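You operate a simulated robot arm through the tools that you are given. There is no shell and no other tool.

Carry out the task below with a simulated robot arm. There is one attempt and no reset: what you move stays moved.

TASK
Close the sanitiser, switch it on and run it on short.
Fine: one whole run; leave the books inside.

Only the result counts: the job must be done as asked and must still hold three seconds after the hand-in. Knocking over, shifting, dropping, spilling or breaking anything else fails it.

THE ROBOT
A 7-joint arm with a two-finger parallel gripper, fixed in place. Base frame: the origin is on the floor under the middle of its stand, x ahead of it, y to its left, z up. Readings come in cm, degrees, newtons and seconds.
It reaches about 92.6 cm from its shoulder. Its first joint turns from -166.0 to 166.0 degrees. Payload 1.57 kg.
Tool frame: the origin (TCP) lies between the finger pads and is the grasp point; the fingertips stand 3 cm ahead of it; z points along the fingers, y is the line along which they close. The gripper opens to 8 cm. The fingers are 1.7 cm wide and 1.2 cm thick; the gripper's body (4 by 8.2 cm) begins 8 cm behind the TCP.
Orientation is that of the tool frame in the base frame, as [roll, pitch, yaw] about the fixed x, y, z axes, in that order (R = Rz(yaw) Ry(pitch) Rx(roll)). With the fingers straight down and closing along the base's y, the tool's x points along the base's -x, its y along +y and its z along -z.

THE INTERFACE
- The arm moves only by the tool step_arm. Its argument "rows" is a list of rows, each an object (a shift or turn left out is 0, a gripper value left out holds the last) with "linear": the shift along the tool's x, y, z in cm, a list of three; "dr": the turn, a rotation vector about the tool's x, y, z in degrees, a list of three; "claw": the finger opening in cm, from 0 to 8. In form: [{"linear": [tx, ty, tz], "dr": [ax, ay, az], "claw": claw}, ...]. A call has 1 to 20 rows; each row is the pose to reach, as a shift and turn from the pose commanded when the call began, along the tool's axes at that moment. Rows are played at 5 a second. More than 5 cm and 8.6 degrees between two rows, or a gripper value outside its range, and nothing of the call is played. Where a pose cannot be reached the arm comes as near as it can. A force on the tool above 40 N (or 10 N above the force at the start of the call, whichever is more), or a blocked arm, ends the call early, and 0.2 s more pass. The fingers move at their own pace (about 7.2 cm/s each) and stop on an object; they squeeze with about 40 N. The grip force told is the motor's: it shows also when the fingers shut on nothing. Time passes only in rows, and 0.2 s behind the last, so rows that repeat a pose let the fingers close. The reply holds the time, the measured pose of the TCP, the force on the tool along the base axes, the opening and the grip force, in the units named above and with some noise, with the torque about the TCP (base axes, N m) and any sound that the robot's microphone picked up.
- Cameras (640 x 400 px; columns grow to the right, rows downward): "scene" is fixed at [5.02, -50.65, 171.13]; the picture's right is [0.83, -0.56, 0.00], its down [-0.31, -0.46, -0.83] and it looks along [0.47, 0.69, -0.56] (base axes); focal length 354 px, centre (320, 200). "wrist" rides on the gripper at [7.2, -0.7, -12.2] in the tool frame; the picture's right is [0.09, 1.00, 0.00], its down [-0.84, 0.08, -0.54] and it looks along [-0.54, 0.05, 0.84] (tool axes); focal length 238 px, centre (320, 200). There is no depth. A picture from a camera that has moved, and an enlarged one, comes with that camera's place and axes in the base frame and with its lens. The place of the scene camera against the robot may be out by one fixed shift of up to 1.2 cm in any direction.
- camera(camera): a new picture of that camera. It takes no simulated time.
- raise_lower(by): slides the trunk up (or, below 0, down) by that many cm; the arm rides with it, the base frame stays. It gives what a move gives, with no picture.
- enlarge(camera, box): a new picture of the part [left, top, right, bottom] of that camera's present view, enlarged. It takes no simulated time.
- job_done(): hands the job in; it is judged then, once.

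Nothing tells you positions but the pictures and the camera data. Unless the task says otherwise, let go and move clear before handing in.

The tools are called after "Emit:" as a command line: name --argument value ..., lists and objects as JSON in quotes. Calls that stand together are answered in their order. step_arm: Moves the arm, as the interface text tells. Its arguments: {"type":"object","properties":{"rows":{"type":"array","items":{"type":"object","properties":{"linear":{"type":"array","items":{"type":"number"}},"dr":{"type":"array","items":{"type":"number"}},"claw":{"type":"number"}}}}},"required":["rows"]} The other tools are called the same way: raise_lower (by) moves the trunk up or down; camera (camera) takes a picture; enlarge (camera, box) takes an enlarged picture of a part of a camera's view; job_done () hands the job in.

At the start:

```text
time: 0.0
ee_pos: [40.23, -6.01, 144.67]
tool_rot: [180.0, 0.0, 180.0]
ft_force: [0.4, 0.0, 0.6]
moment: [-0.03, -0.01, 0.01]
grip_width: 7.99
grasp_force: 0.0
trunk travel left (down, up): [-42.5, 5.5]
```

scene: 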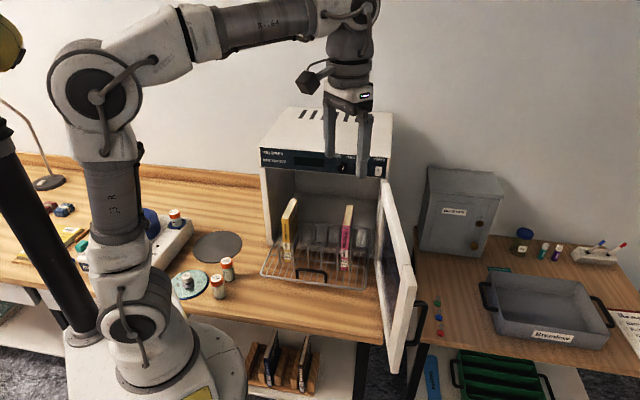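
wrist: 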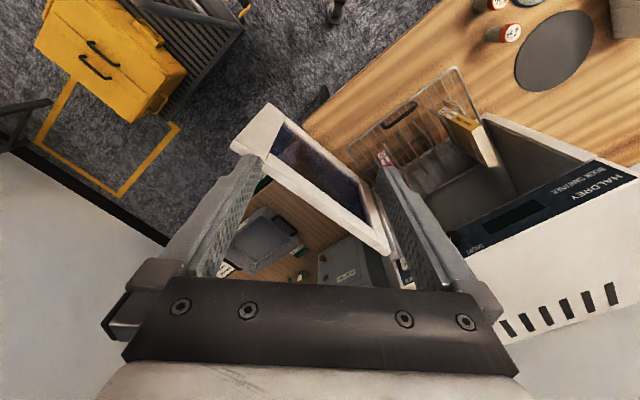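

I see a book sanitiser with its door open to the right and a pull-out rack with books that seems to be slid out. I'll look closer before moving anything.

Emit:
enlarge --camera "scene" --box '[240, 90, 440, 215]'

Emit:
enlarge --camera "scene" --box '[240, 190, 440, 390]'

Emit:
enlarge --camera "wrist" --box '[220, 60, 640, 320]'

```text
3.20 times, centred on (340, 152) of scene
camera zoom: at [5.02, -50.65, 171.13], right [0.83, -0.56, 0.0], down [-0.31, -0.46, -0.83], along [0.47, 0.69, -0.56], focal length 1132 px, centre (256, 352)
```

zoom: 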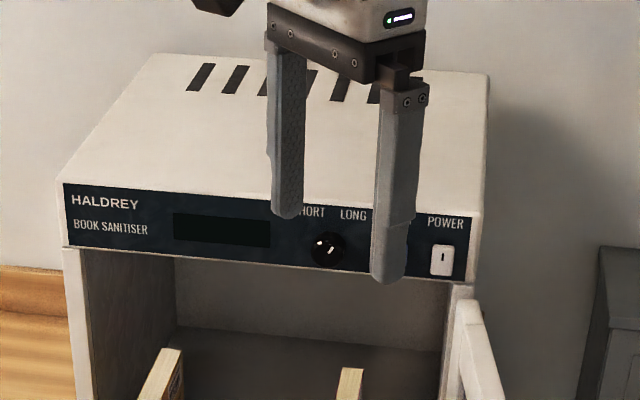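

```text
2.00 times, centred on (340, 290) of scene
camera zoom: at [5.02, -50.65, 171.13], right [0.83, -0.56, 0.0], down [-0.31, -0.46, -0.83], along [0.47, 0.69, -0.56], focal length 707 px, centre (280, 20)
```

zoom: 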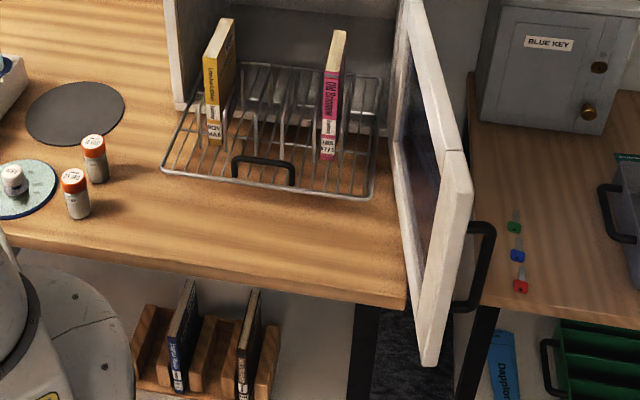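

```text
1.52 times, centred on (430, 190) of wrist
camera zoom: at [33.1, -6.8, 156.91], right [-0.09, 1.0, 0.0], down [0.84, 0.08, 0.54], along [0.54, 0.05, -0.84], focal length 363 px, centre (152, 215)
```

zoom: 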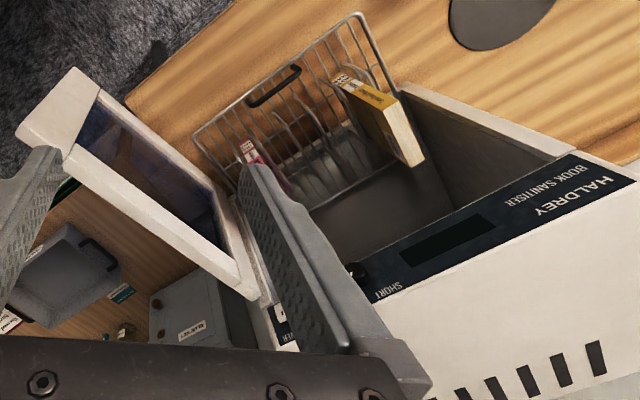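

The sanitiser stands ahead and to the left, roughly from (69,14) to (45,42) and about z 85–122. Its rack is pulled out and the door is swung open to the right. I'll turn the hand to face the machine so the wrist camera sees it properly.

Emit:
step_arm --rows '[{"dr": [0, 0, -8]}, {"dr": [0, 0, -16]}, {"dr": [0, 0, -24]}, {"dr": [0, 0, -32]}, {"dr": [0, 0, -40]}]'

```text
time: 1.2
ee_pos: [40.3, -6.04, 144.52]
tool_rot: [180.0, -0.1, -139.9]
ft_force: [0.5, 0.2, -0.6]
moment: [0.01, 0.0, 0.01]
grip_width: 8.01
grasp_force: 0.0
trunk travel left (down, up): [-42.5, 5.5]
```

The yaw turned out as expected. Next I tilt the hand forward so the camera faces the front of the machine.

Emit:
step_arm --rows '[{"dr": [0, -8, 0], "linear": [2, 0, 0]}, {"dr": [0, -16, 0], "linear": [4, 0, 0]}, {"dr": [0, -24, 0], "linear": [6, 0, 0]}, {"dr": [0, -32, 0], "linear": [8, 0, 0]}]'

Emit:
camera --camera "wrist"

Emit:
camera --camera "scene"

```text
time: 2.2
ee_pos: [34.27, -11.24, 144.15]
tool_rot: [179.1, 31.6, -140.5]
ft_force: [-0.2, 2.2, -1.1]
moment: [0.03, 0.0, 0.0]
grip_width: 7.98
grasp_force: 0.1
trunk travel left (down, up): [-42.5, 5.5]
```

```text
taken
camera wrist: at [25.19, -19.96, 150.87], right [-0.7, 0.71, -0.03], down [0.29, 0.32, 0.9], along [0.66, 0.62, -0.43], focal length 238 px, centre (320, 200)
```

wrist: 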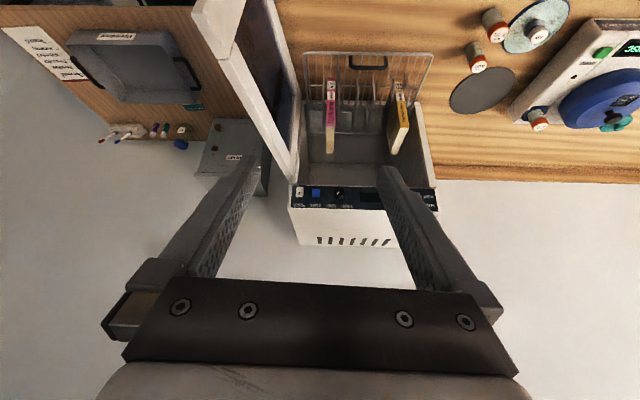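

```text
taken
```

scene: 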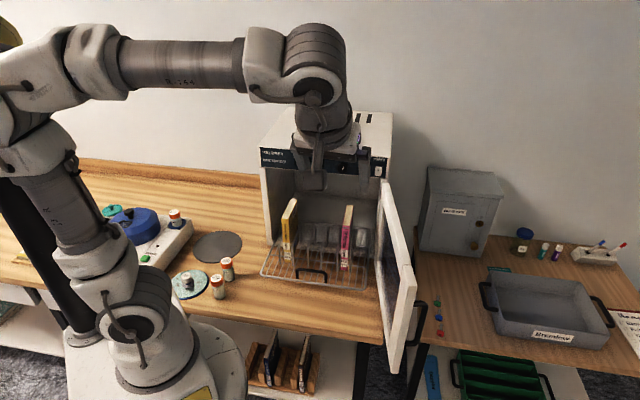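

The view is upside-down but clear: the panel has a white switch, a blue item and a black knob. I'll zoom in on it.

Emit:
enlarge --camera "wrist" --box '[280, 170, 450, 250]'

Emit:
enlarge --camera "wrist" --box '[190, 0, 450, 190]'

Emit:
enlarge --camera "scene" --box '[330, 140, 400, 190]'

```text
3.76 times, centred on (365, 210) of wrist
camera zoom: at [25.19, -19.96, 150.87], right [-0.7, 0.71, -0.03], down [0.29, 0.32, 0.9], along [0.66, 0.62, -0.43], focal length 897 px, centre (151, 162)
```

zoom: 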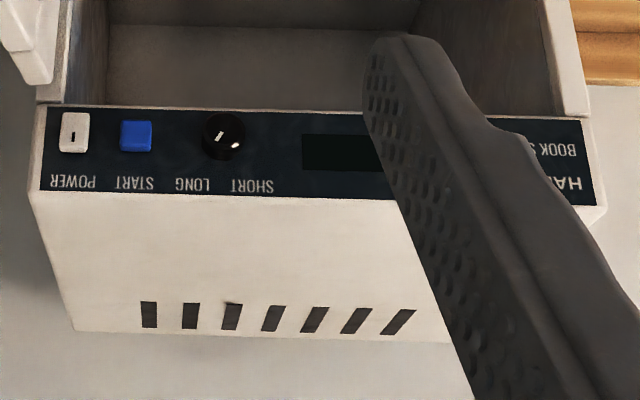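

```text
2.11 times, centred on (320, 95) of wrist
camera zoom: at [25.19, -19.96, 150.87], right [-0.7, 0.71, -0.03], down [0.29, 0.32, 0.9], along [0.66, 0.62, -0.43], focal length 502 px, centre (320, 421)
```

zoom: 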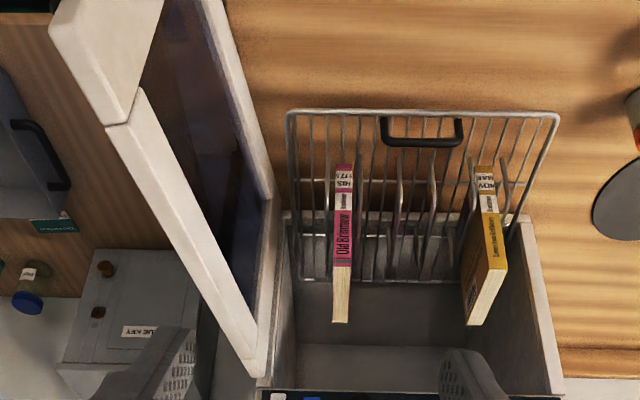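

```text
8.00 times, centred on (365, 165) of scene
camera zoom: at [5.02, -50.65, 171.13], right [0.83, -0.56, 0.0], down [-0.31, -0.46, -0.83], along [0.47, 0.69, -0.56], focal length 2829 px, centre (-40, 480)
```

zoom: 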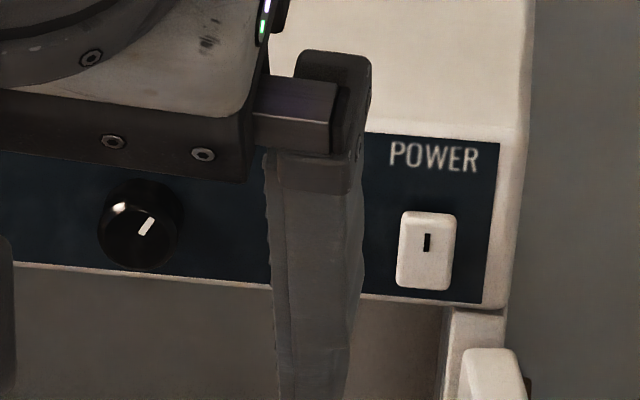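

From the two views I place the machine's front square to a 45° heading, about 64 cm out along it. The rack front bar is about 43 cm out at z≈90, the door stands about 98° open, and the knob points at LONG with a blue START button beside POWER. First I'll line the hand up at 45°, shut the fingers and come down in front of the rack.

Emit:
step_arm --rows '[{"dr": [-2.6, 0, -4.25], "claw": 0}]'

Emit:
step_arm --rows '[{"linear": [0.21, 0.87, 3.77], "claw": 0}, {"linear": [0.42, 1.73, 7.53]}, {"linear": [0.64, 2.6, 11.3]}, {"linear": [0.85, 3.47, 15.06]}, {"linear": [1.06, 4.33, 18.83]}, {"linear": [1.27, 5.2, 22.6]}, {"linear": [1.48, 6.07, 26.36]}, {"linear": [1.69, 6.93, 30.13]}, {"linear": [1.9, 7.8, 33.9]}, {"linear": [2.12, 8.67, 37.66]}, {"linear": [2.33, 9.53, 41.42]}, {"linear": [2.54, 10.4, 45.19]}]'

Emit:
camera --camera "wrist"

Emit:
camera --camera "scene"

```text
time: 2.6
ee_pos: [33.99, -11.14, 144.78]
tool_rot: [-179.8, 32.1, -134.8]
ft_force: [0.3, -0.2, -1.0]
moment: [-0.04, 0.02, 0.01]
grip_width: 2.54
grasp_force: 0.4
trunk travel left (down, up): [-42.5, 5.5]
```

```text
time: 5.2
ee_pos: [42.28, 11.28, 105.04]
tool_rot: [-179.9, 32.1, -134.9]
ft_force: [0.2, 0.3, 0.0]
moment: [-0.04, 0.0, 0.0]
grip_width: 0.0
grasp_force: 21.5
trunk travel left (down, up): [-42.5, 5.5]
```

```text
taken
camera wrist: at [33.9, 1.93, 111.67], right [-0.76, 0.65, -0.05], down [0.24, 0.35, 0.9], along [0.6, 0.67, -0.43], focal length 238 px, centre (320, 200)
```

wrist: 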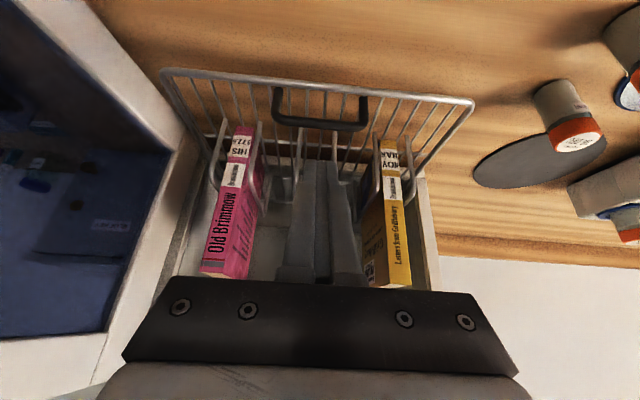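

```text
taken
```

scene: 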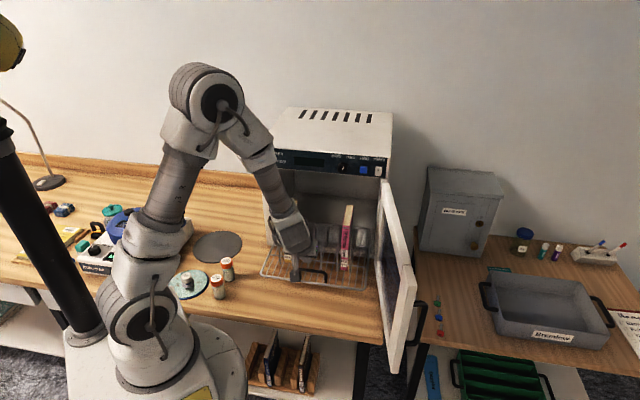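

The fingers are shut and sit about 6 cm in front of the rack's centre handle. I'll go down until the tips are just below the front bar.

Emit:
step_arm --rows '[{"linear": [1.92, -0.05, 3.07]}, {"linear": [3.84, -0.1, 6.15]}, {"linear": [5.76, -0.15, 9.22]}, {"linear": [7.69, -0.2, 12.3]}]'

Emit:
camera --camera "wrist"

Emit:
enlarge --camera "scene" --box '[220, 160, 440, 310]'

```text
time: 6.2
ee_pos: [42.34, 11.43, 90.52]
tool_rot: [-179.9, 32.1, -135.1]
ft_force: [0.6, -0.5, 0.0]
moment: [0.01, 0.0, 0.01]
grip_width: 0.01
grasp_force: 21.5
trunk travel left (down, up): [-42.5, 5.5]
```

```text
taken
camera wrist: at [33.81, 2.04, 97.2], right [-0.76, 0.65, -0.05], down [0.24, 0.35, 0.9], along [0.6, 0.67, -0.43], focal length 238 px, centre (320, 200)
```

wrist: 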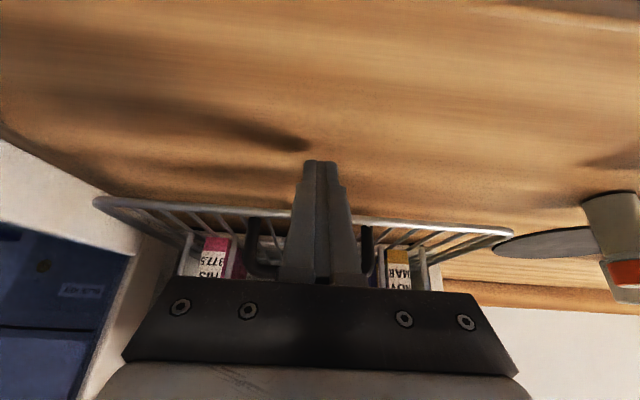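

```text
2.67 times, centred on (330, 235) of scene
camera zoom: at [5.02, -50.65, 171.13], right [0.83, -0.56, 0.0], down [-0.31, -0.46, -0.83], along [0.47, 0.69, -0.56], focal length 943 px, centre (293, 107)
```

zoom: 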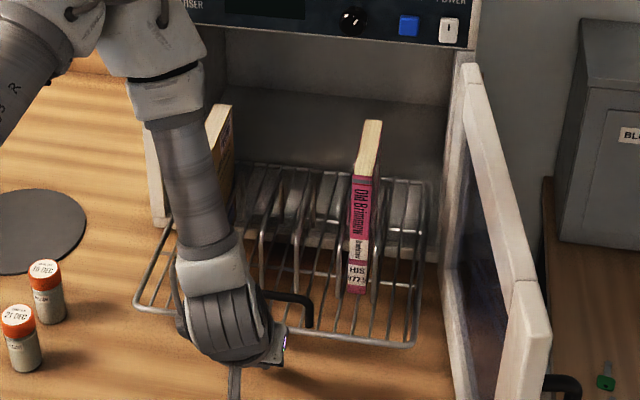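

The fingertips are centred at the rack's front bar, just in front of it. I'll push the rack gently straight in.

Emit:
step_arm --rows '[{"linear": [-1.27, 0, 0.8]}, {"linear": [-2.12, 0, 1.33]}, {"linear": [-2.8, 0, 1.75]}, {"linear": [-3.39, 0, 2.12]}, {"linear": [-3.98, 0, 2.49]}, {"linear": [-4.58, 0, 2.86]}, {"linear": [-5.17, 0, 3.23]}, {"linear": [-5.77, 0, 3.6]}]'

Emit:
camera --camera "wrist"

Emit:
enlarge --camera "scene" --box '[220, 160, 440, 310]'

```text
time: 8.0
ee_pos: [47.19, 16.09, 90.48]
tool_rot: [-179.9, 32.1, -135.0]
ft_force: [0.5, -0.9, -0.2]
moment: [0.04, 0.02, -0.02]
grip_width: 0.01
grasp_force: 20.9
trunk travel left (down, up): [-42.5, 5.5]
```

```text
taken
camera wrist: at [38.74, 6.67, 97.06], right [-0.76, 0.65, -0.05], down [0.24, 0.35, 0.9], along [0.6, 0.67, -0.43], focal length 238 px, centre (320, 200)
```

wrist: 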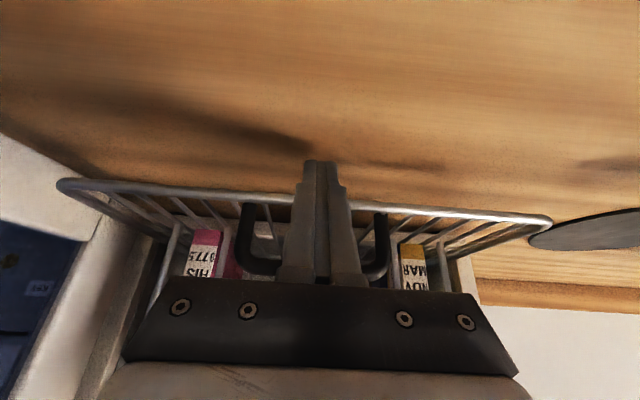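

```text
2.67 times, centred on (330, 235) of scene
camera zoom: at [5.02, -50.65, 171.13], right [0.83, -0.56, 0.0], down [-0.31, -0.46, -0.83], along [0.47, 0.69, -0.56], focal length 943 px, centre (293, 107)
```

zoom: 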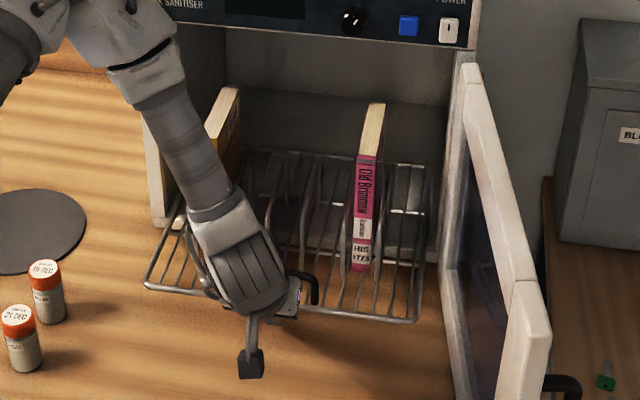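

The rack slides in freely and the books stand still. I'll keep pushing.

Emit:
step_arm --rows '[{"linear": [-0.76, 0, 0.48]}, {"linear": [-1.53, 0, 0.95]}, {"linear": [-2.29, 0, 1.43]}, {"linear": [-3.05, 0, 1.91]}, {"linear": [-3.82, 0, 2.39]}, {"linear": [-4.58, 0, 2.86]}, {"linear": [-5.34, 0, 3.34]}, {"linear": [-6.1, 0, 3.82]}, {"linear": [-6.87, 0, 4.29]}, {"linear": [-7.63, 0, 4.77]}, {"linear": [-8.39, 0, 5.25]}, {"linear": [-9.16, 0, 5.72]}, {"linear": [-9.92, 0, 6.2]}, {"linear": [-10.68, 0, 6.68]}]'

Emit:
camera --camera "wrist"

Emit:
enlarge --camera "scene" --box '[220, 90, 440, 310]'

```text
time: 11.0
ee_pos: [56.17, 25.2, 90.54]
tool_rot: [-179.9, 32.0, -134.9]
ft_force: [-0.3, 0.0, -0.7]
moment: [-0.01, 0.01, 0.04]
grip_width: 0.0
grasp_force: 21.2
trunk travel left (down, up): [-42.5, 5.5]
```

```text
taken
camera wrist: at [47.72, 15.79, 97.18], right [-0.76, 0.65, -0.05], down [0.24, 0.35, 0.9], along [0.6, 0.67, -0.43], focal length 238 px, centre (320, 200)
```

wrist: 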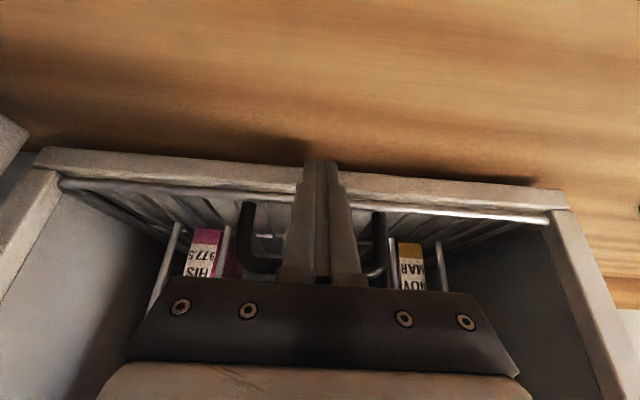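

```text
1.82 times, centred on (330, 200) of scene
camera zoom: at [5.02, -50.65, 171.13], right [0.83, -0.56, 0.0], down [-0.31, -0.46, -0.83], along [0.47, 0.69, -0.56], focal length 643 px, centre (302, 200)
```

zoom: 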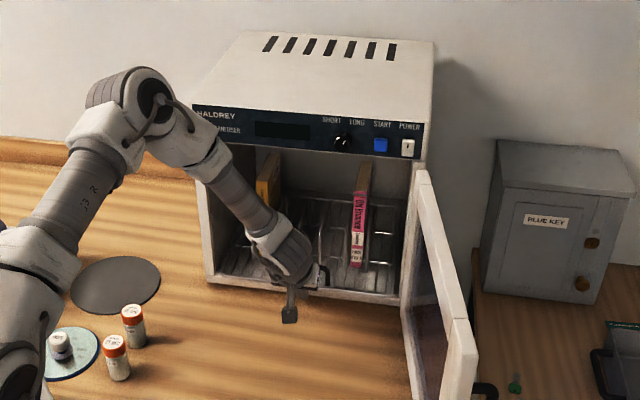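

The rack is nearly in, with its front bar close to the machine's sill. To clear the sill I'll back off slightly, raise the fingertips to the level of the handle's top bar and finish the push there.

Emit:
step_arm --rows '[{"linear": [1.27, 0, -0.8]}, {"linear": [0.16, 0, -2.58]}, {"linear": [-0.96, 0, -4.36]}]'

Emit:
camera --camera "wrist"

```text
time: 11.8
ee_pos: [55.1, 24.13, 94.78]
tool_rot: [-180.0, 32.0, -135.0]
ft_force: [-0.9, 0.0, -0.3]
moment: [-0.01, -0.01, -0.01]
grip_width: 0.0
grasp_force: 21.3
trunk travel left (down, up): [-42.5, 5.5]
```

```text
taken
camera wrist: at [46.67, 14.63, 101.37], right [-0.76, 0.65, -0.05], down [0.24, 0.35, 0.9], along [0.6, 0.67, -0.43], focal length 238 px, centre (320, 200)
```

wrist: 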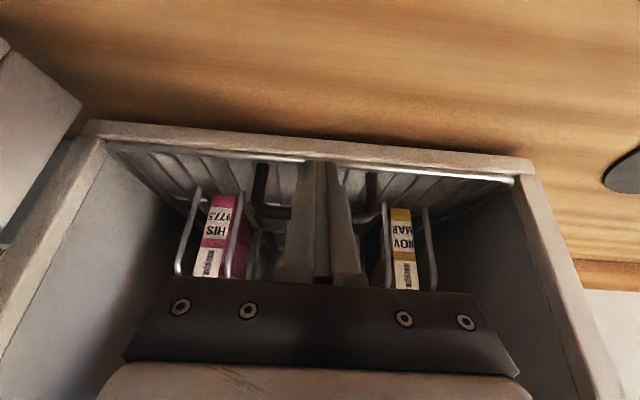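

The rack's bar is now about level with the machine's front. I'll push on the handle slowly until it goes fully home.

Emit:
step_arm --rows '[{"linear": [-0.85, 0, 0.53]}, {"linear": [-1.44, 0, 0.9]}, {"linear": [-1.87, 0, 1.17]}, {"linear": [-2.29, 0, 1.43]}, {"linear": [-2.71, 0, 1.7]}, {"linear": [-3.14, 0, 1.96]}, {"linear": [-3.56, 0, 2.23]}, {"linear": [-3.98, 0, 2.49]}, {"linear": [-4.41, 0, 2.76]}, {"linear": [-4.83, 0, 3.02]}, {"linear": [-5.26, 0, 3.29]}, {"linear": [-5.68, 0, 3.55]}]'

Emit:
camera --camera "wrist"

Emit:
enlarge --camera "scene" --box '[240, 90, 440, 290]'

```text
time: 14.4
ee_pos: [59.58, 28.54, 94.24]
tool_rot: [-180.0, 31.7, -135.1]
ft_force: [-15.1, -11.8, -3.0]
moment: [-0.02, 0.06, 0.01]
grip_width: 0.0
grasp_force: 21.4
trunk travel left (down, up): [-42.5, 5.5]
```

```text
taken
camera wrist: at [51.17, 19.15, 101.02], right [-0.76, 0.65, -0.05], down [0.25, 0.36, 0.9], along [0.6, 0.67, -0.43], focal length 238 px, centre (320, 200)
```

wrist: 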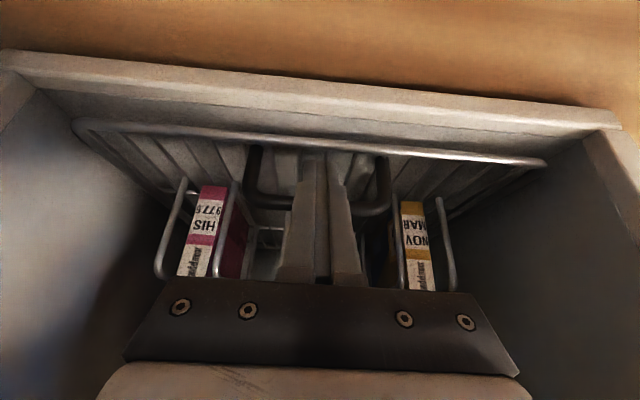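

```text
2.00 times, centred on (340, 190) of scene
camera zoom: at [5.02, -50.65, 171.13], right [0.83, -0.56, 0.0], down [-0.31, -0.46, -0.83], along [0.47, 0.69, -0.56], focal length 707 px, centre (280, 220)
```

zoom: 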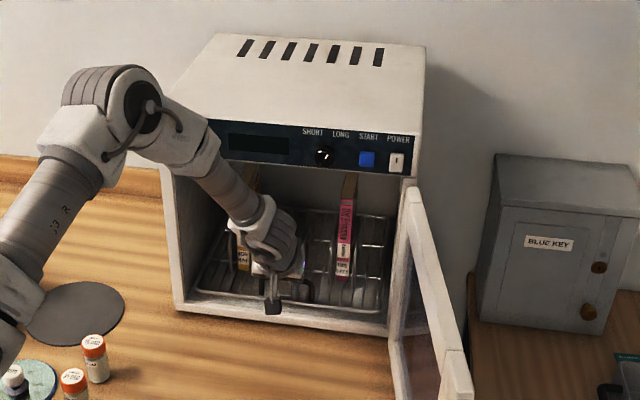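

The rack met its stop with about 19 N, and its bar is now about 4 cm inside the opening with the books still upright. I'll back out and rise clear, then look at the door.

Emit:
step_arm --rows '[{"linear": [2.54, 0, -1.59]}, {"linear": [6.36, 0, -3.97]}, {"linear": [10.18, 0, -6.36]}, {"linear": [14.42, 0, -9.01]}, {"linear": [18.66, 0, -11.66]}, {"linear": [16.54, 0, -15.05]}, {"linear": [14.42, 0, -18.44]}, {"linear": [12.3, 0, -21.84]}, {"linear": [9.91, 0, -25.65]}, {"linear": [7.53, 0, -29.47]}, {"linear": [5.14, 0, -33.28]}, {"linear": [2.76, 0, -37.1]}, {"linear": [-0.42, 0, -42.18]}]'

Emit:
camera --camera "wrist"

Emit:
camera --camera "scene"

```text
refused: row 13 steps farther than a row can; nothing moved
```

```text
taken
camera wrist: at [51.17, 19.15, 101.02], right [-0.76, 0.65, -0.05], down [0.25, 0.36, 0.9], along [0.6, 0.67, -0.43], focal length 238 px, centre (320, 200)
```

wrist: 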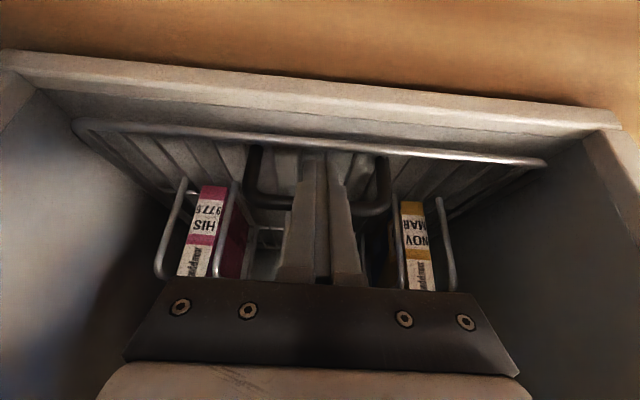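

```text
taken
```

scene: 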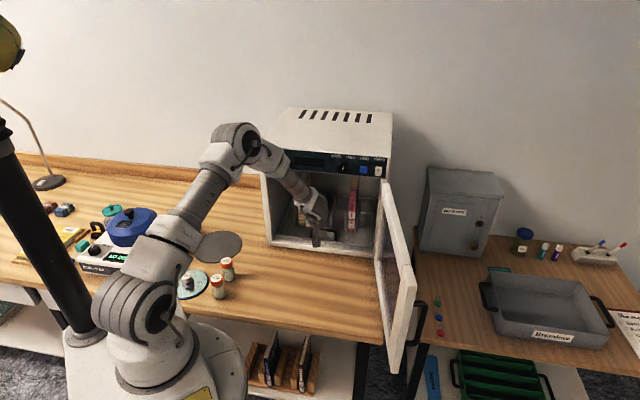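

The call was refused because its last step was too long. I'll repeat the same retreat with smaller steps.

Emit:
step_arm --rows '[{"linear": [2.54, 0, -1.59]}, {"linear": [6.36, 0, -3.97]}, {"linear": [10.18, 0, -6.36]}, {"linear": [14.42, 0, -9.01]}, {"linear": [18.66, 0, -11.66]}, {"linear": [16.54, 0, -15.05]}, {"linear": [14.42, 0, -18.44]}, {"linear": [12.3, 0, -21.84]}, {"linear": [9.91, 0, -25.65]}, {"linear": [7.53, 0, -29.47]}, {"linear": [5.14, 0, -33.28]}, {"linear": [2.76, 0, -37.1]}, {"linear": [1.17, 0, -39.64]}]'

Emit:
camera --camera "wrist"

Emit:
enlarge --camera "scene" --box '[230, 90, 470, 380]'

```text
time: 17.2
ee_pos: [44.35, 13.36, 127.93]
tool_rot: [-179.9, 31.9, -135.0]
ft_force: [0.0, 0.3, 1.3]
moment: [-0.01, 0.01, 0.0]
grip_width: 0.0
grasp_force: 21.2
trunk travel left (down, up): [-42.5, 5.5]
```

```text
taken
camera wrist: at [35.98, 4.01, 134.61], right [-0.76, 0.65, -0.05], down [0.24, 0.35, 0.9], along [0.6, 0.67, -0.43], focal length 238 px, centre (320, 200)
```

wrist: 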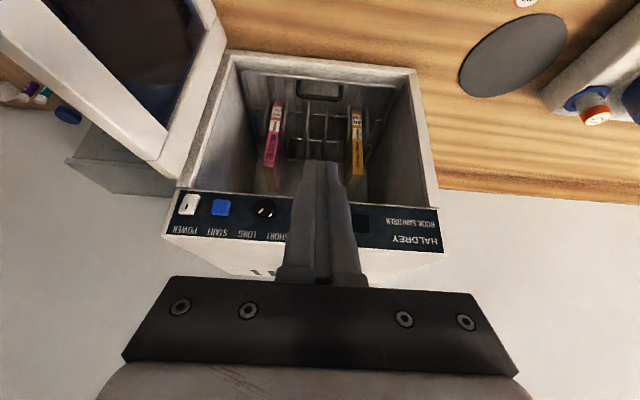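

```text
1.38 times, centred on (350, 235) of scene
camera zoom: at [5.02, -50.65, 171.13], right [0.83, -0.56, 0.0], down [-0.31, -0.46, -0.83], along [0.47, 0.69, -0.56], focal length 488 px, centre (279, 152)
```

zoom: 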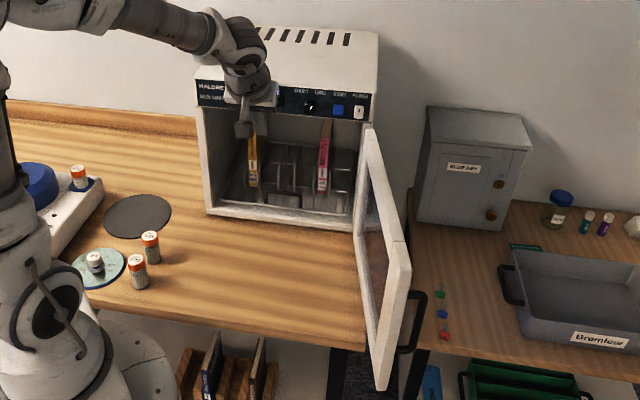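

The rack is fully inside. From this view the panel bottom is at z≈119.6 and the face about 59.5 cm out. I'll zoom in on the door to get its edges before going round to its outer side.

Emit:
enlarge --camera "wrist" --box '[0, 0, 260, 240]'

Emit:
enlarge --camera "scene" --box '[360, 160, 460, 390]'

```text
1.67 times, centred on (130, 120) of wrist
camera zoom: at [35.98, 4.01, 134.61], right [-0.76, 0.65, -0.05], down [0.24, 0.35, 0.9], along [0.6, 0.67, -0.43], focal length 397 px, centre (637, 333)
```

zoom: 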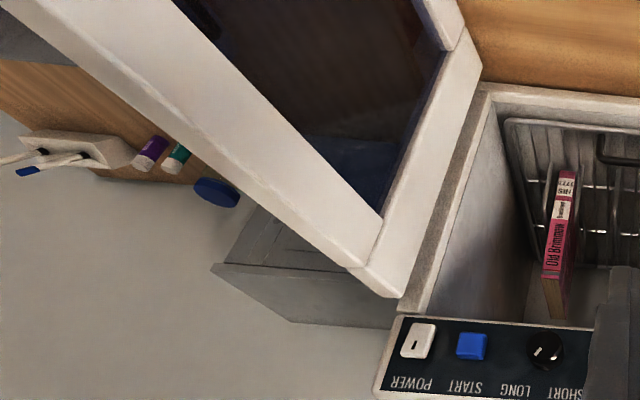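

```text
1.74 times, centred on (410, 275) of scene
camera zoom: at [5.02, -50.65, 171.13], right [0.83, -0.56, 0.0], down [-0.31, -0.46, -0.83], along [0.47, 0.69, -0.56], focal length 615 px, centre (164, 70)
```

zoom: 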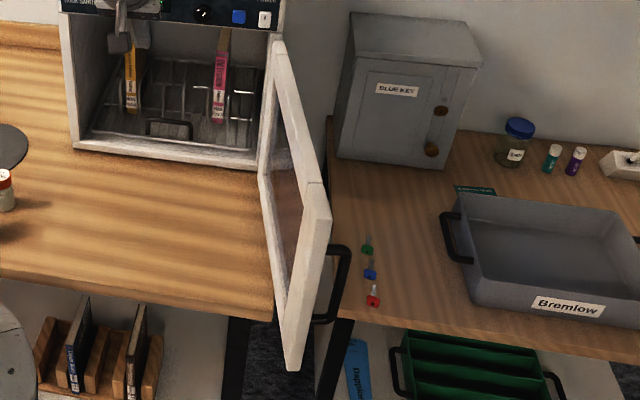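

The door's outer face runs roughly from the hinge at (57.7, 41) to the free edge near (24, 48.5) in machine axes, with its top near z 119.5. I'll pass over the door at height and stop above the spot just outside its free end.

Emit:
step_arm --rows '[{"linear": [0.79, -4, -1.53]}, {"linear": [1.58, -8, -3.05]}, {"linear": [2.36, -12, -4.58]}, {"linear": [3.15, -16, -6.1]}, {"linear": [3.94, -20, -7.63]}, {"linear": [4.73, -24, -9.15]}, {"linear": [5.51, -28, -10.68]}, {"linear": [6.3, -32, -12.2]}]'

Emit:
camera --camera "wrist"

Emit:
camera --camera "scene"

```text
time: 19.0
ee_pos: [58.12, -17.99, 134.6]
tool_rot: [179.9, 32.0, -135.0]
ft_force: [0.4, 0.5, -0.5]
moment: [-0.02, -0.01, 0.03]
grip_width: 0.0
grasp_force: 20.8
trunk travel left (down, up): [-42.5, 5.5]
```

```text
taken
camera wrist: at [49.78, -27.39, 141.34], right [-0.76, 0.65, -0.05], down [0.24, 0.35, 0.9], along [0.6, 0.67, -0.43], focal length 238 px, centre (320, 200)
```

wrist: 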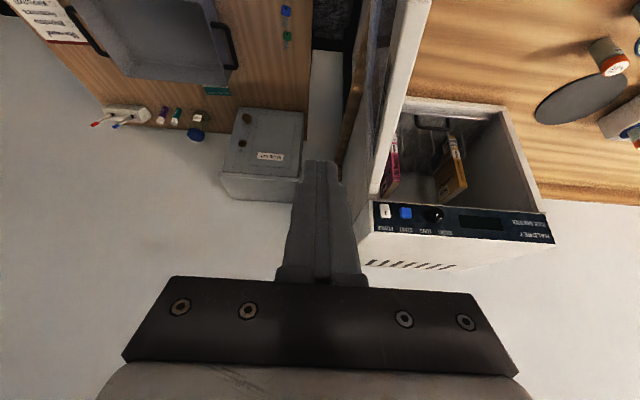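

```text
taken
```

scene: 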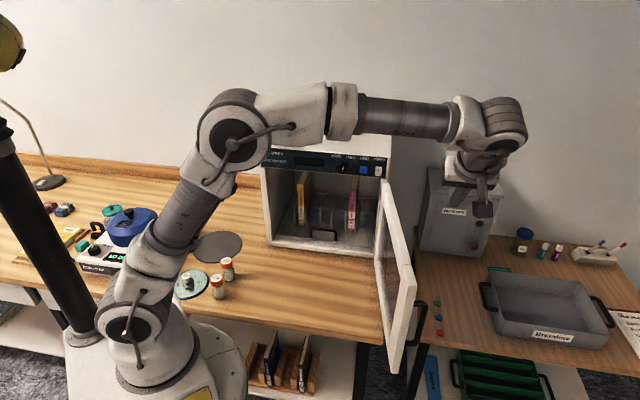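

I'm above the spot outside the door. I'll zoom in on the door and handle as seen from here.

Emit:
enlarge --camera "wrist" --box '[280, 0, 480, 220]'

```text
1.82 times, centred on (380, 110) of wrist
camera zoom: at [49.78, -27.39, 141.34], right [-0.76, 0.65, -0.05], down [0.24, 0.35, 0.9], along [0.6, 0.67, -0.43], focal length 433 px, centre (211, 364)
```

zoom: 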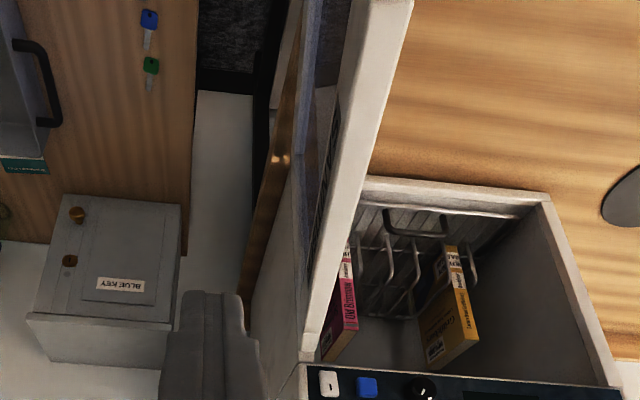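

The door's outer edge passes about 5 cm to the left of the fingers, at machine position l≈48. I'll lower so the fingertips overlap the top few centimetres of the door's outer face, above its handle.

Emit:
step_arm --rows '[{"linear": [1.89, 0, 3.02]}, {"linear": [3.77, 0, 6.04]}, {"linear": [5.66, 0, 9.06]}, {"linear": [7.54, 0, 12.08]}, {"linear": [9.43, 0, 15.1]}]'

Emit:
camera --camera "wrist"

Emit:
enlarge --camera "scene" --box '[340, 130, 560, 350]'

```text
time: 20.2
ee_pos: [58.77, -17.8, 116.68]
tool_rot: [-179.9, 32.0, -135.1]
ft_force: [-0.3, -0.9, 0.1]
moment: [0.0, 0.0, 0.01]
grip_width: 0.03
grasp_force: 21.4
trunk travel left (down, up): [-42.5, 5.5]
```

```text
taken
camera wrist: at [50.27, -27.16, 123.35], right [-0.76, 0.65, -0.05], down [0.24, 0.35, 0.9], along [0.6, 0.67, -0.43], focal length 238 px, centre (320, 200)
```

wrist: 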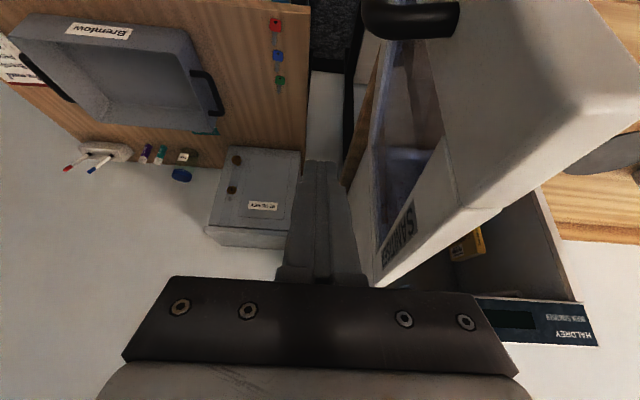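

```text
1.82 times, centred on (450, 240) of scene
camera zoom: at [5.02, -50.65, 171.13], right [0.83, -0.56, 0.0], down [-0.31, -0.46, -0.83], along [0.47, 0.69, -0.56], focal length 643 px, centre (84, 127)
```

zoom: 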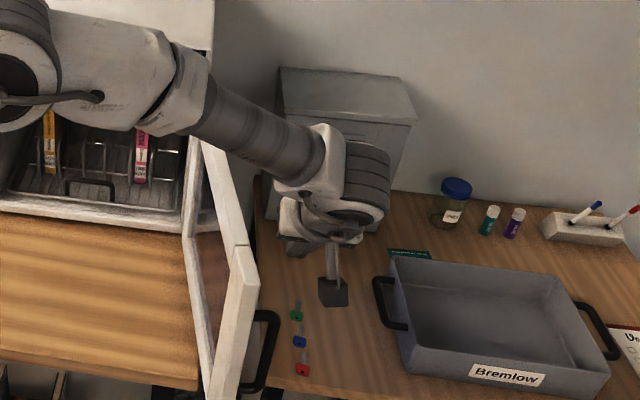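

The fingertips are beside the door's outer face and above the handle. I'll sweep the door shut along its arc, first part.

Emit:
step_arm --rows '[{"linear": [-0.08, 2.3, 0.05]}, {"linear": [-0.1, 3.8, 0.07]}, {"linear": [-0.14, 4.95, 0.08]}, {"linear": [0.2, 6.86, -0.12]}, {"linear": [0.42, 8.79, -0.26]}, {"linear": [0.52, 10.74, -0.32]}, {"linear": [0.5, 12.7, -0.31]}, {"linear": [0.37, 14.65, -0.23]}, {"linear": [0.14, 16.58, -0.08]}]'

Emit:
camera --camera "wrist"

Emit:
camera --camera "scene"

```text
time: 22.2
ee_pos: [46.56, -6.42, 116.86]
tool_rot: [-179.9, 32.1, -135.0]
ft_force: [0.0, -0.2, 0.1]
moment: [0.0, -0.02, -0.01]
grip_width: 0.0
grasp_force: 21.6
trunk travel left (down, up): [-42.5, 5.5]
```

```text
taken
camera wrist: at [38.2, -15.79, 123.58], right [-0.76, 0.65, -0.05], down [0.24, 0.35, 0.9], along [0.6, 0.67, -0.43], focal length 238 px, centre (320, 200)
```

wrist: 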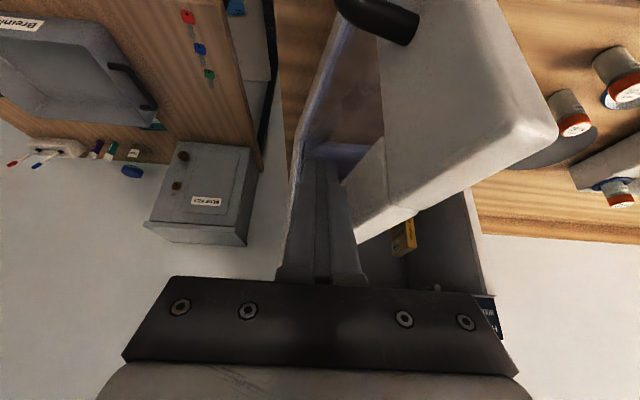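

```text
taken
```

scene: 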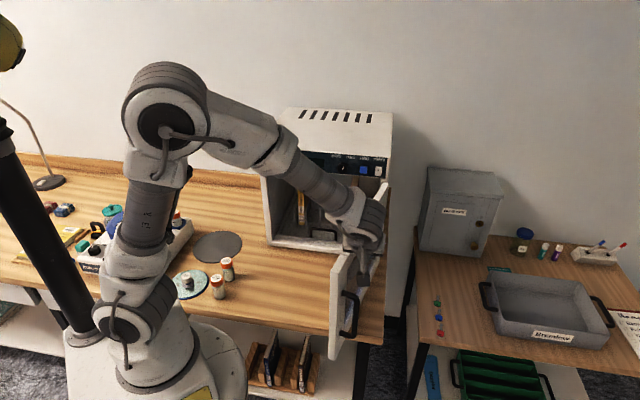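

The door follows smoothly with almost no force. I'll continue along the arc.

Emit:
step_arm --rows '[{"linear": [-0.36, 1.91, 0.23]}, {"linear": [-0.83, 3.79, 0.52]}, {"linear": [-1.42, 5.62, 0.89]}, {"linear": [-2.09, 7.4, 1.31]}, {"linear": [-2.88, 9.12, 1.8]}, {"linear": [-3.78, 10.77, 2.36]}, {"linear": [-4.77, 12.34, 2.98]}, {"linear": [-5.84, 13.84, 3.65]}, {"linear": [-7.0, 15.23, 4.38]}, {"linear": [-8.24, 16.53, 5.15]}, {"linear": [-9.57, 17.72, 5.98]}, {"linear": [-10.94, 18.8, 6.84]}, {"linear": [-12.39, 19.76, 7.74]}, {"linear": [-13.88, 20.6, 8.68]}, {"linear": [-15.43, 21.32, 9.64]}]'

Emit:
camera --camera "wrist"

Emit:
camera --camera "scene"

```text
time: 25.4
ee_pos: [44.42, 22.0, 116.8]
tool_rot: [-180.0, 32.1, -135.1]
ft_force: [-1.3, -0.2, -0.7]
moment: [0.01, 0.01, 0.01]
grip_width: 0.0
grasp_force: 21.4
trunk travel left (down, up): [-42.5, 5.5]
```

```text
taken
camera wrist: at [36.08, 12.55, 123.45], right [-0.76, 0.65, -0.05], down [0.24, 0.35, 0.9], along [0.6, 0.67, -0.43], focal length 238 px, centre (320, 200)
```

wrist: 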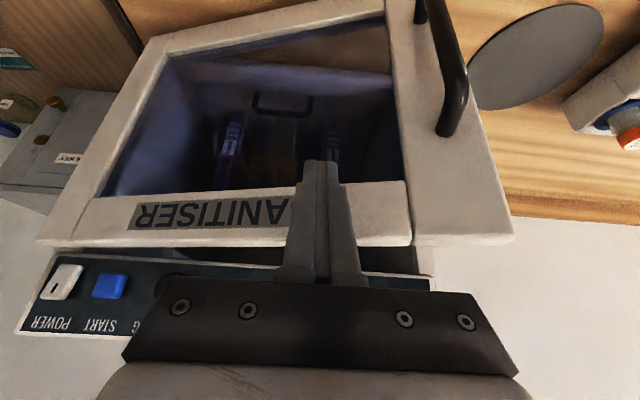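

```text
taken
```

scene: 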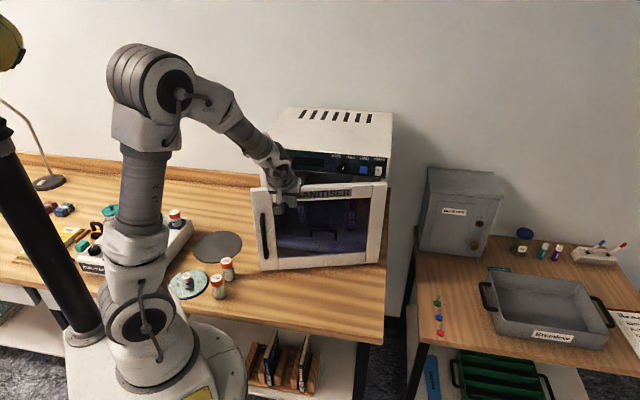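

The door is about 15° from shut. I'll push straight in, slowly, until it seats.

Emit:
step_arm --rows '[{"linear": [-0.68, 0.2, 0.42]}, {"linear": [-1.36, 0.4, 0.85]}, {"linear": [-2.04, 0.5, 1.27]}, {"linear": [-2.71, 0.6, 1.7]}, {"linear": [-3.39, 0.7, 2.12]}, {"linear": [-3.9, 0.8, 2.44]}, {"linear": [-4.41, 0.9, 2.76]}, {"linear": [-4.92, 1.0, 3.07]}, {"linear": [-5.43, 1.0, 3.39]}, {"linear": [-5.94, 1.0, 3.71]}, {"linear": [-6.36, 1.0, 3.98]}, {"linear": [-6.78, 1.0, 4.24]}]'

Emit:
camera --camera "wrist"

Emit:
enlarge --camera "scene" --box '[230, 90, 430, 290]'

```text
time: 28.0
ee_pos: [49.59, 28.26, 116.75]
tool_rot: [180.0, 32.0, -135.1]
ft_force: [0.4, 0.4, 0.1]
moment: [0.02, 0.02, -0.02]
grip_width: 0.01
grasp_force: 21.4
trunk travel left (down, up): [-42.5, 5.5]
```

```text
taken
camera wrist: at [41.14, 18.86, 123.4], right [-0.76, 0.65, -0.05], down [0.24, 0.35, 0.9], along [0.6, 0.67, -0.43], focal length 238 px, centre (320, 200)
```

wrist: 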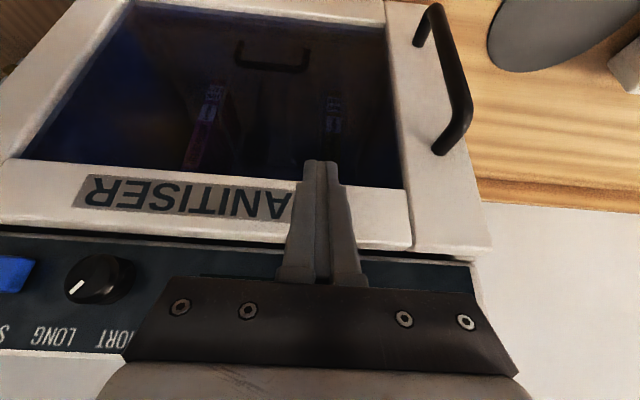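

```text
2.00 times, centred on (330, 190) of scene
camera zoom: at [5.02, -50.65, 171.13], right [0.83, -0.56, 0.0], down [-0.31, -0.46, -0.83], along [0.47, 0.69, -0.56], focal length 707 px, centre (300, 220)
```

zoom: 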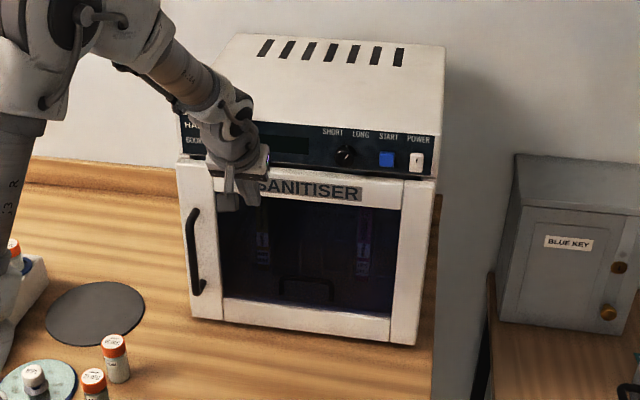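

The door looks nearly flush. I'll keep pressing gently until I feel it seat.

Emit:
step_arm --rows '[{"linear": [-0.34, 0, 0.21]}, {"linear": [-0.68, 0, 0.42]}, {"linear": [-1.02, 0, 0.64]}, {"linear": [-1.36, 0, 0.85]}, {"linear": [-1.7, 0, 1.06]}, {"linear": [-2.04, 0, 1.27]}, {"linear": [-2.37, 0, 1.48]}, {"linear": [-2.71, 0, 1.7]}]'

Emit:
camera --camera "wrist"

Emit:
enlarge --camera "scene" --box '[230, 90, 430, 290]'

```text
time: 29.1
ee_pos: [50.03, 28.89, 116.67]
tool_rot: [-179.9, 31.3, -135.1]
ft_force: [-16.2, -14.7, 11.4]
moment: [-0.11, 0.13, 0.05]
grip_width: 0.0
grasp_force: 21.5
trunk travel left (down, up): [-42.5, 5.5]
stopped in row 5: the force on the tool passed its limit at 44 N (the readings are from after the stop); the commanded pose is now the measured one
```

```text
taken
camera wrist: at [41.8, 19.48, 123.43], right [-0.76, 0.65, -0.05], down [0.25, 0.36, 0.9], along [0.6, 0.67, -0.44], focal length 238 px, centre (320, 200)
```

wrist: 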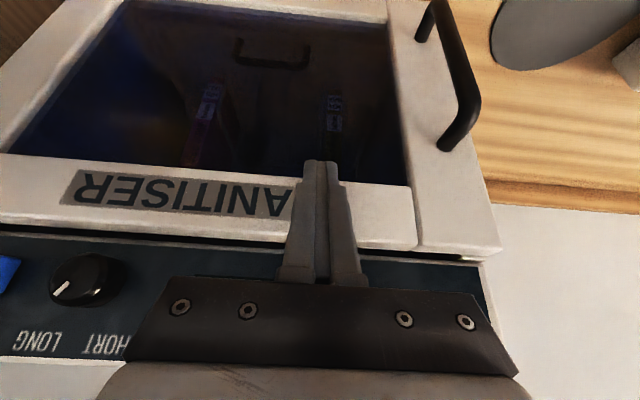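

```text
2.00 times, centred on (330, 190) of scene
camera zoom: at [5.02, -50.65, 171.13], right [0.83, -0.56, 0.0], down [-0.31, -0.46, -0.83], along [0.47, 0.69, -0.56], focal length 707 px, centre (300, 220)
```

zoom: 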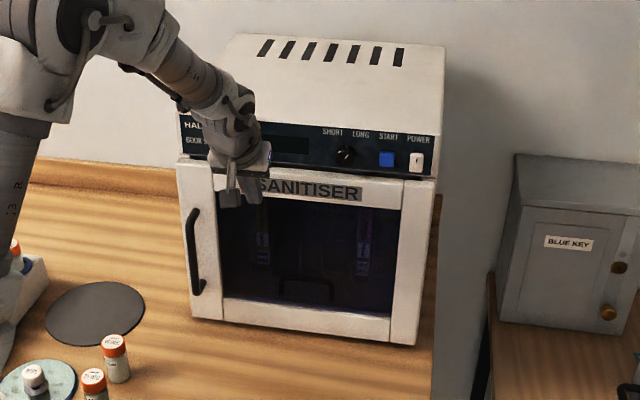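

The door met its stop, going to 44 N before halting, and looks shut. I'll back away and check that it stays closed.

Emit:
step_arm --rows '[{"linear": [1.7, 0, -1.06]}, {"linear": [4.24, 0, -2.65]}, {"linear": [7.63, 0, -4.77]}, {"linear": [10.18, 0, -6.36]}]'

Emit:
camera --camera "wrist"

Emit:
enlarge --camera "scene" --box '[230, 90, 430, 290]'

```text
time: 30.1
ee_pos: [42.25, 20.74, 116.38]
tool_rot: [179.9, 31.4, -135.1]
ft_force: [-0.7, -0.6, -0.7]
moment: [0.03, -0.01, -0.02]
grip_width: 0.01
grasp_force: 21.5
trunk travel left (down, up): [-42.5, 5.5]
```

```text
taken
camera wrist: at [33.89, 11.45, 123.18], right [-0.76, 0.65, -0.05], down [0.25, 0.36, 0.9], along [0.6, 0.67, -0.44], focal length 238 px, centre (320, 200)
```

wrist: 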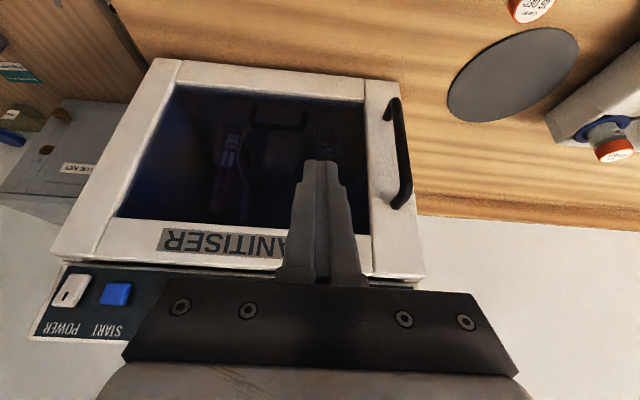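

```text
2.00 times, centred on (330, 190) of scene
camera zoom: at [5.02, -50.65, 171.13], right [0.83, -0.56, 0.0], down [-0.31, -0.46, -0.83], along [0.47, 0.69, -0.56], focal length 707 px, centre (300, 220)
```

zoom: 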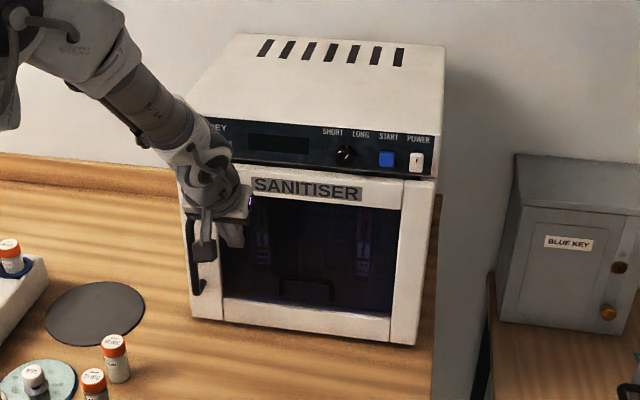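

The door stays shut. Next I'll turn the hand level so it points straight at the panel and bring it in front of the controls.

Emit:
step_arm --rows '[{"linear": [-0.6, -2.23, -0.51], "dr": [0, -7.3, 0]}, {"linear": [-1.2, -4.45, -1.02], "dr": [0, -14.6, 0]}, {"linear": [-1.81, -6.68, -1.53], "dr": [0, -21.9, 0]}, {"linear": [-2.41, -8.9, -2.04], "dr": [0, -29.3, 0]}, {"linear": [-3.02, -11.13, -2.55], "dr": [0, -36.6, 0]}, {"linear": [-3.62, -13.35, -3.06], "dr": [0, -43.9, 0]}, {"linear": [-4.23, -15.58, -3.57], "dr": [0, -51.3, 0]}, {"linear": [-4.83, -17.8, -4.08], "dr": [0, -58.6, 0]}]'

Emit:
camera --camera "wrist"

Emit:
camera --camera "scene"

```text
time: 31.9
ee_pos: [55.87, 9.37, 122.51]
tool_rot: [-44.0, 89.9, 0.7]
ft_force: [-0.1, 0.0, -0.9]
moment: [0.02, -0.03, -0.01]
grip_width: 0.0
grasp_force: 21.3
trunk travel left (down, up): [-42.5, 5.5]
```

```text
taken
camera wrist: at [47.8, 0.22, 115.46], right [-0.7, 0.71, -0.09], down [-0.44, -0.33, 0.84], along [0.56, 0.63, 0.54], focal length 238 px, centre (320, 200)
```

wrist: 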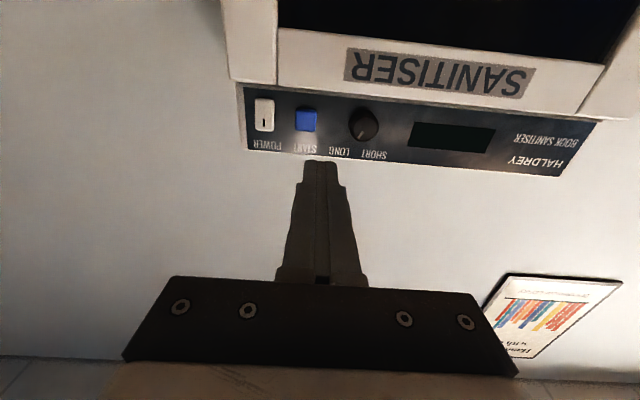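

```text
taken
```

scene: 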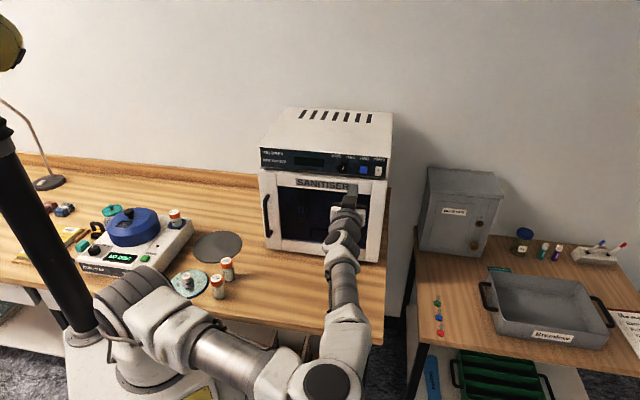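

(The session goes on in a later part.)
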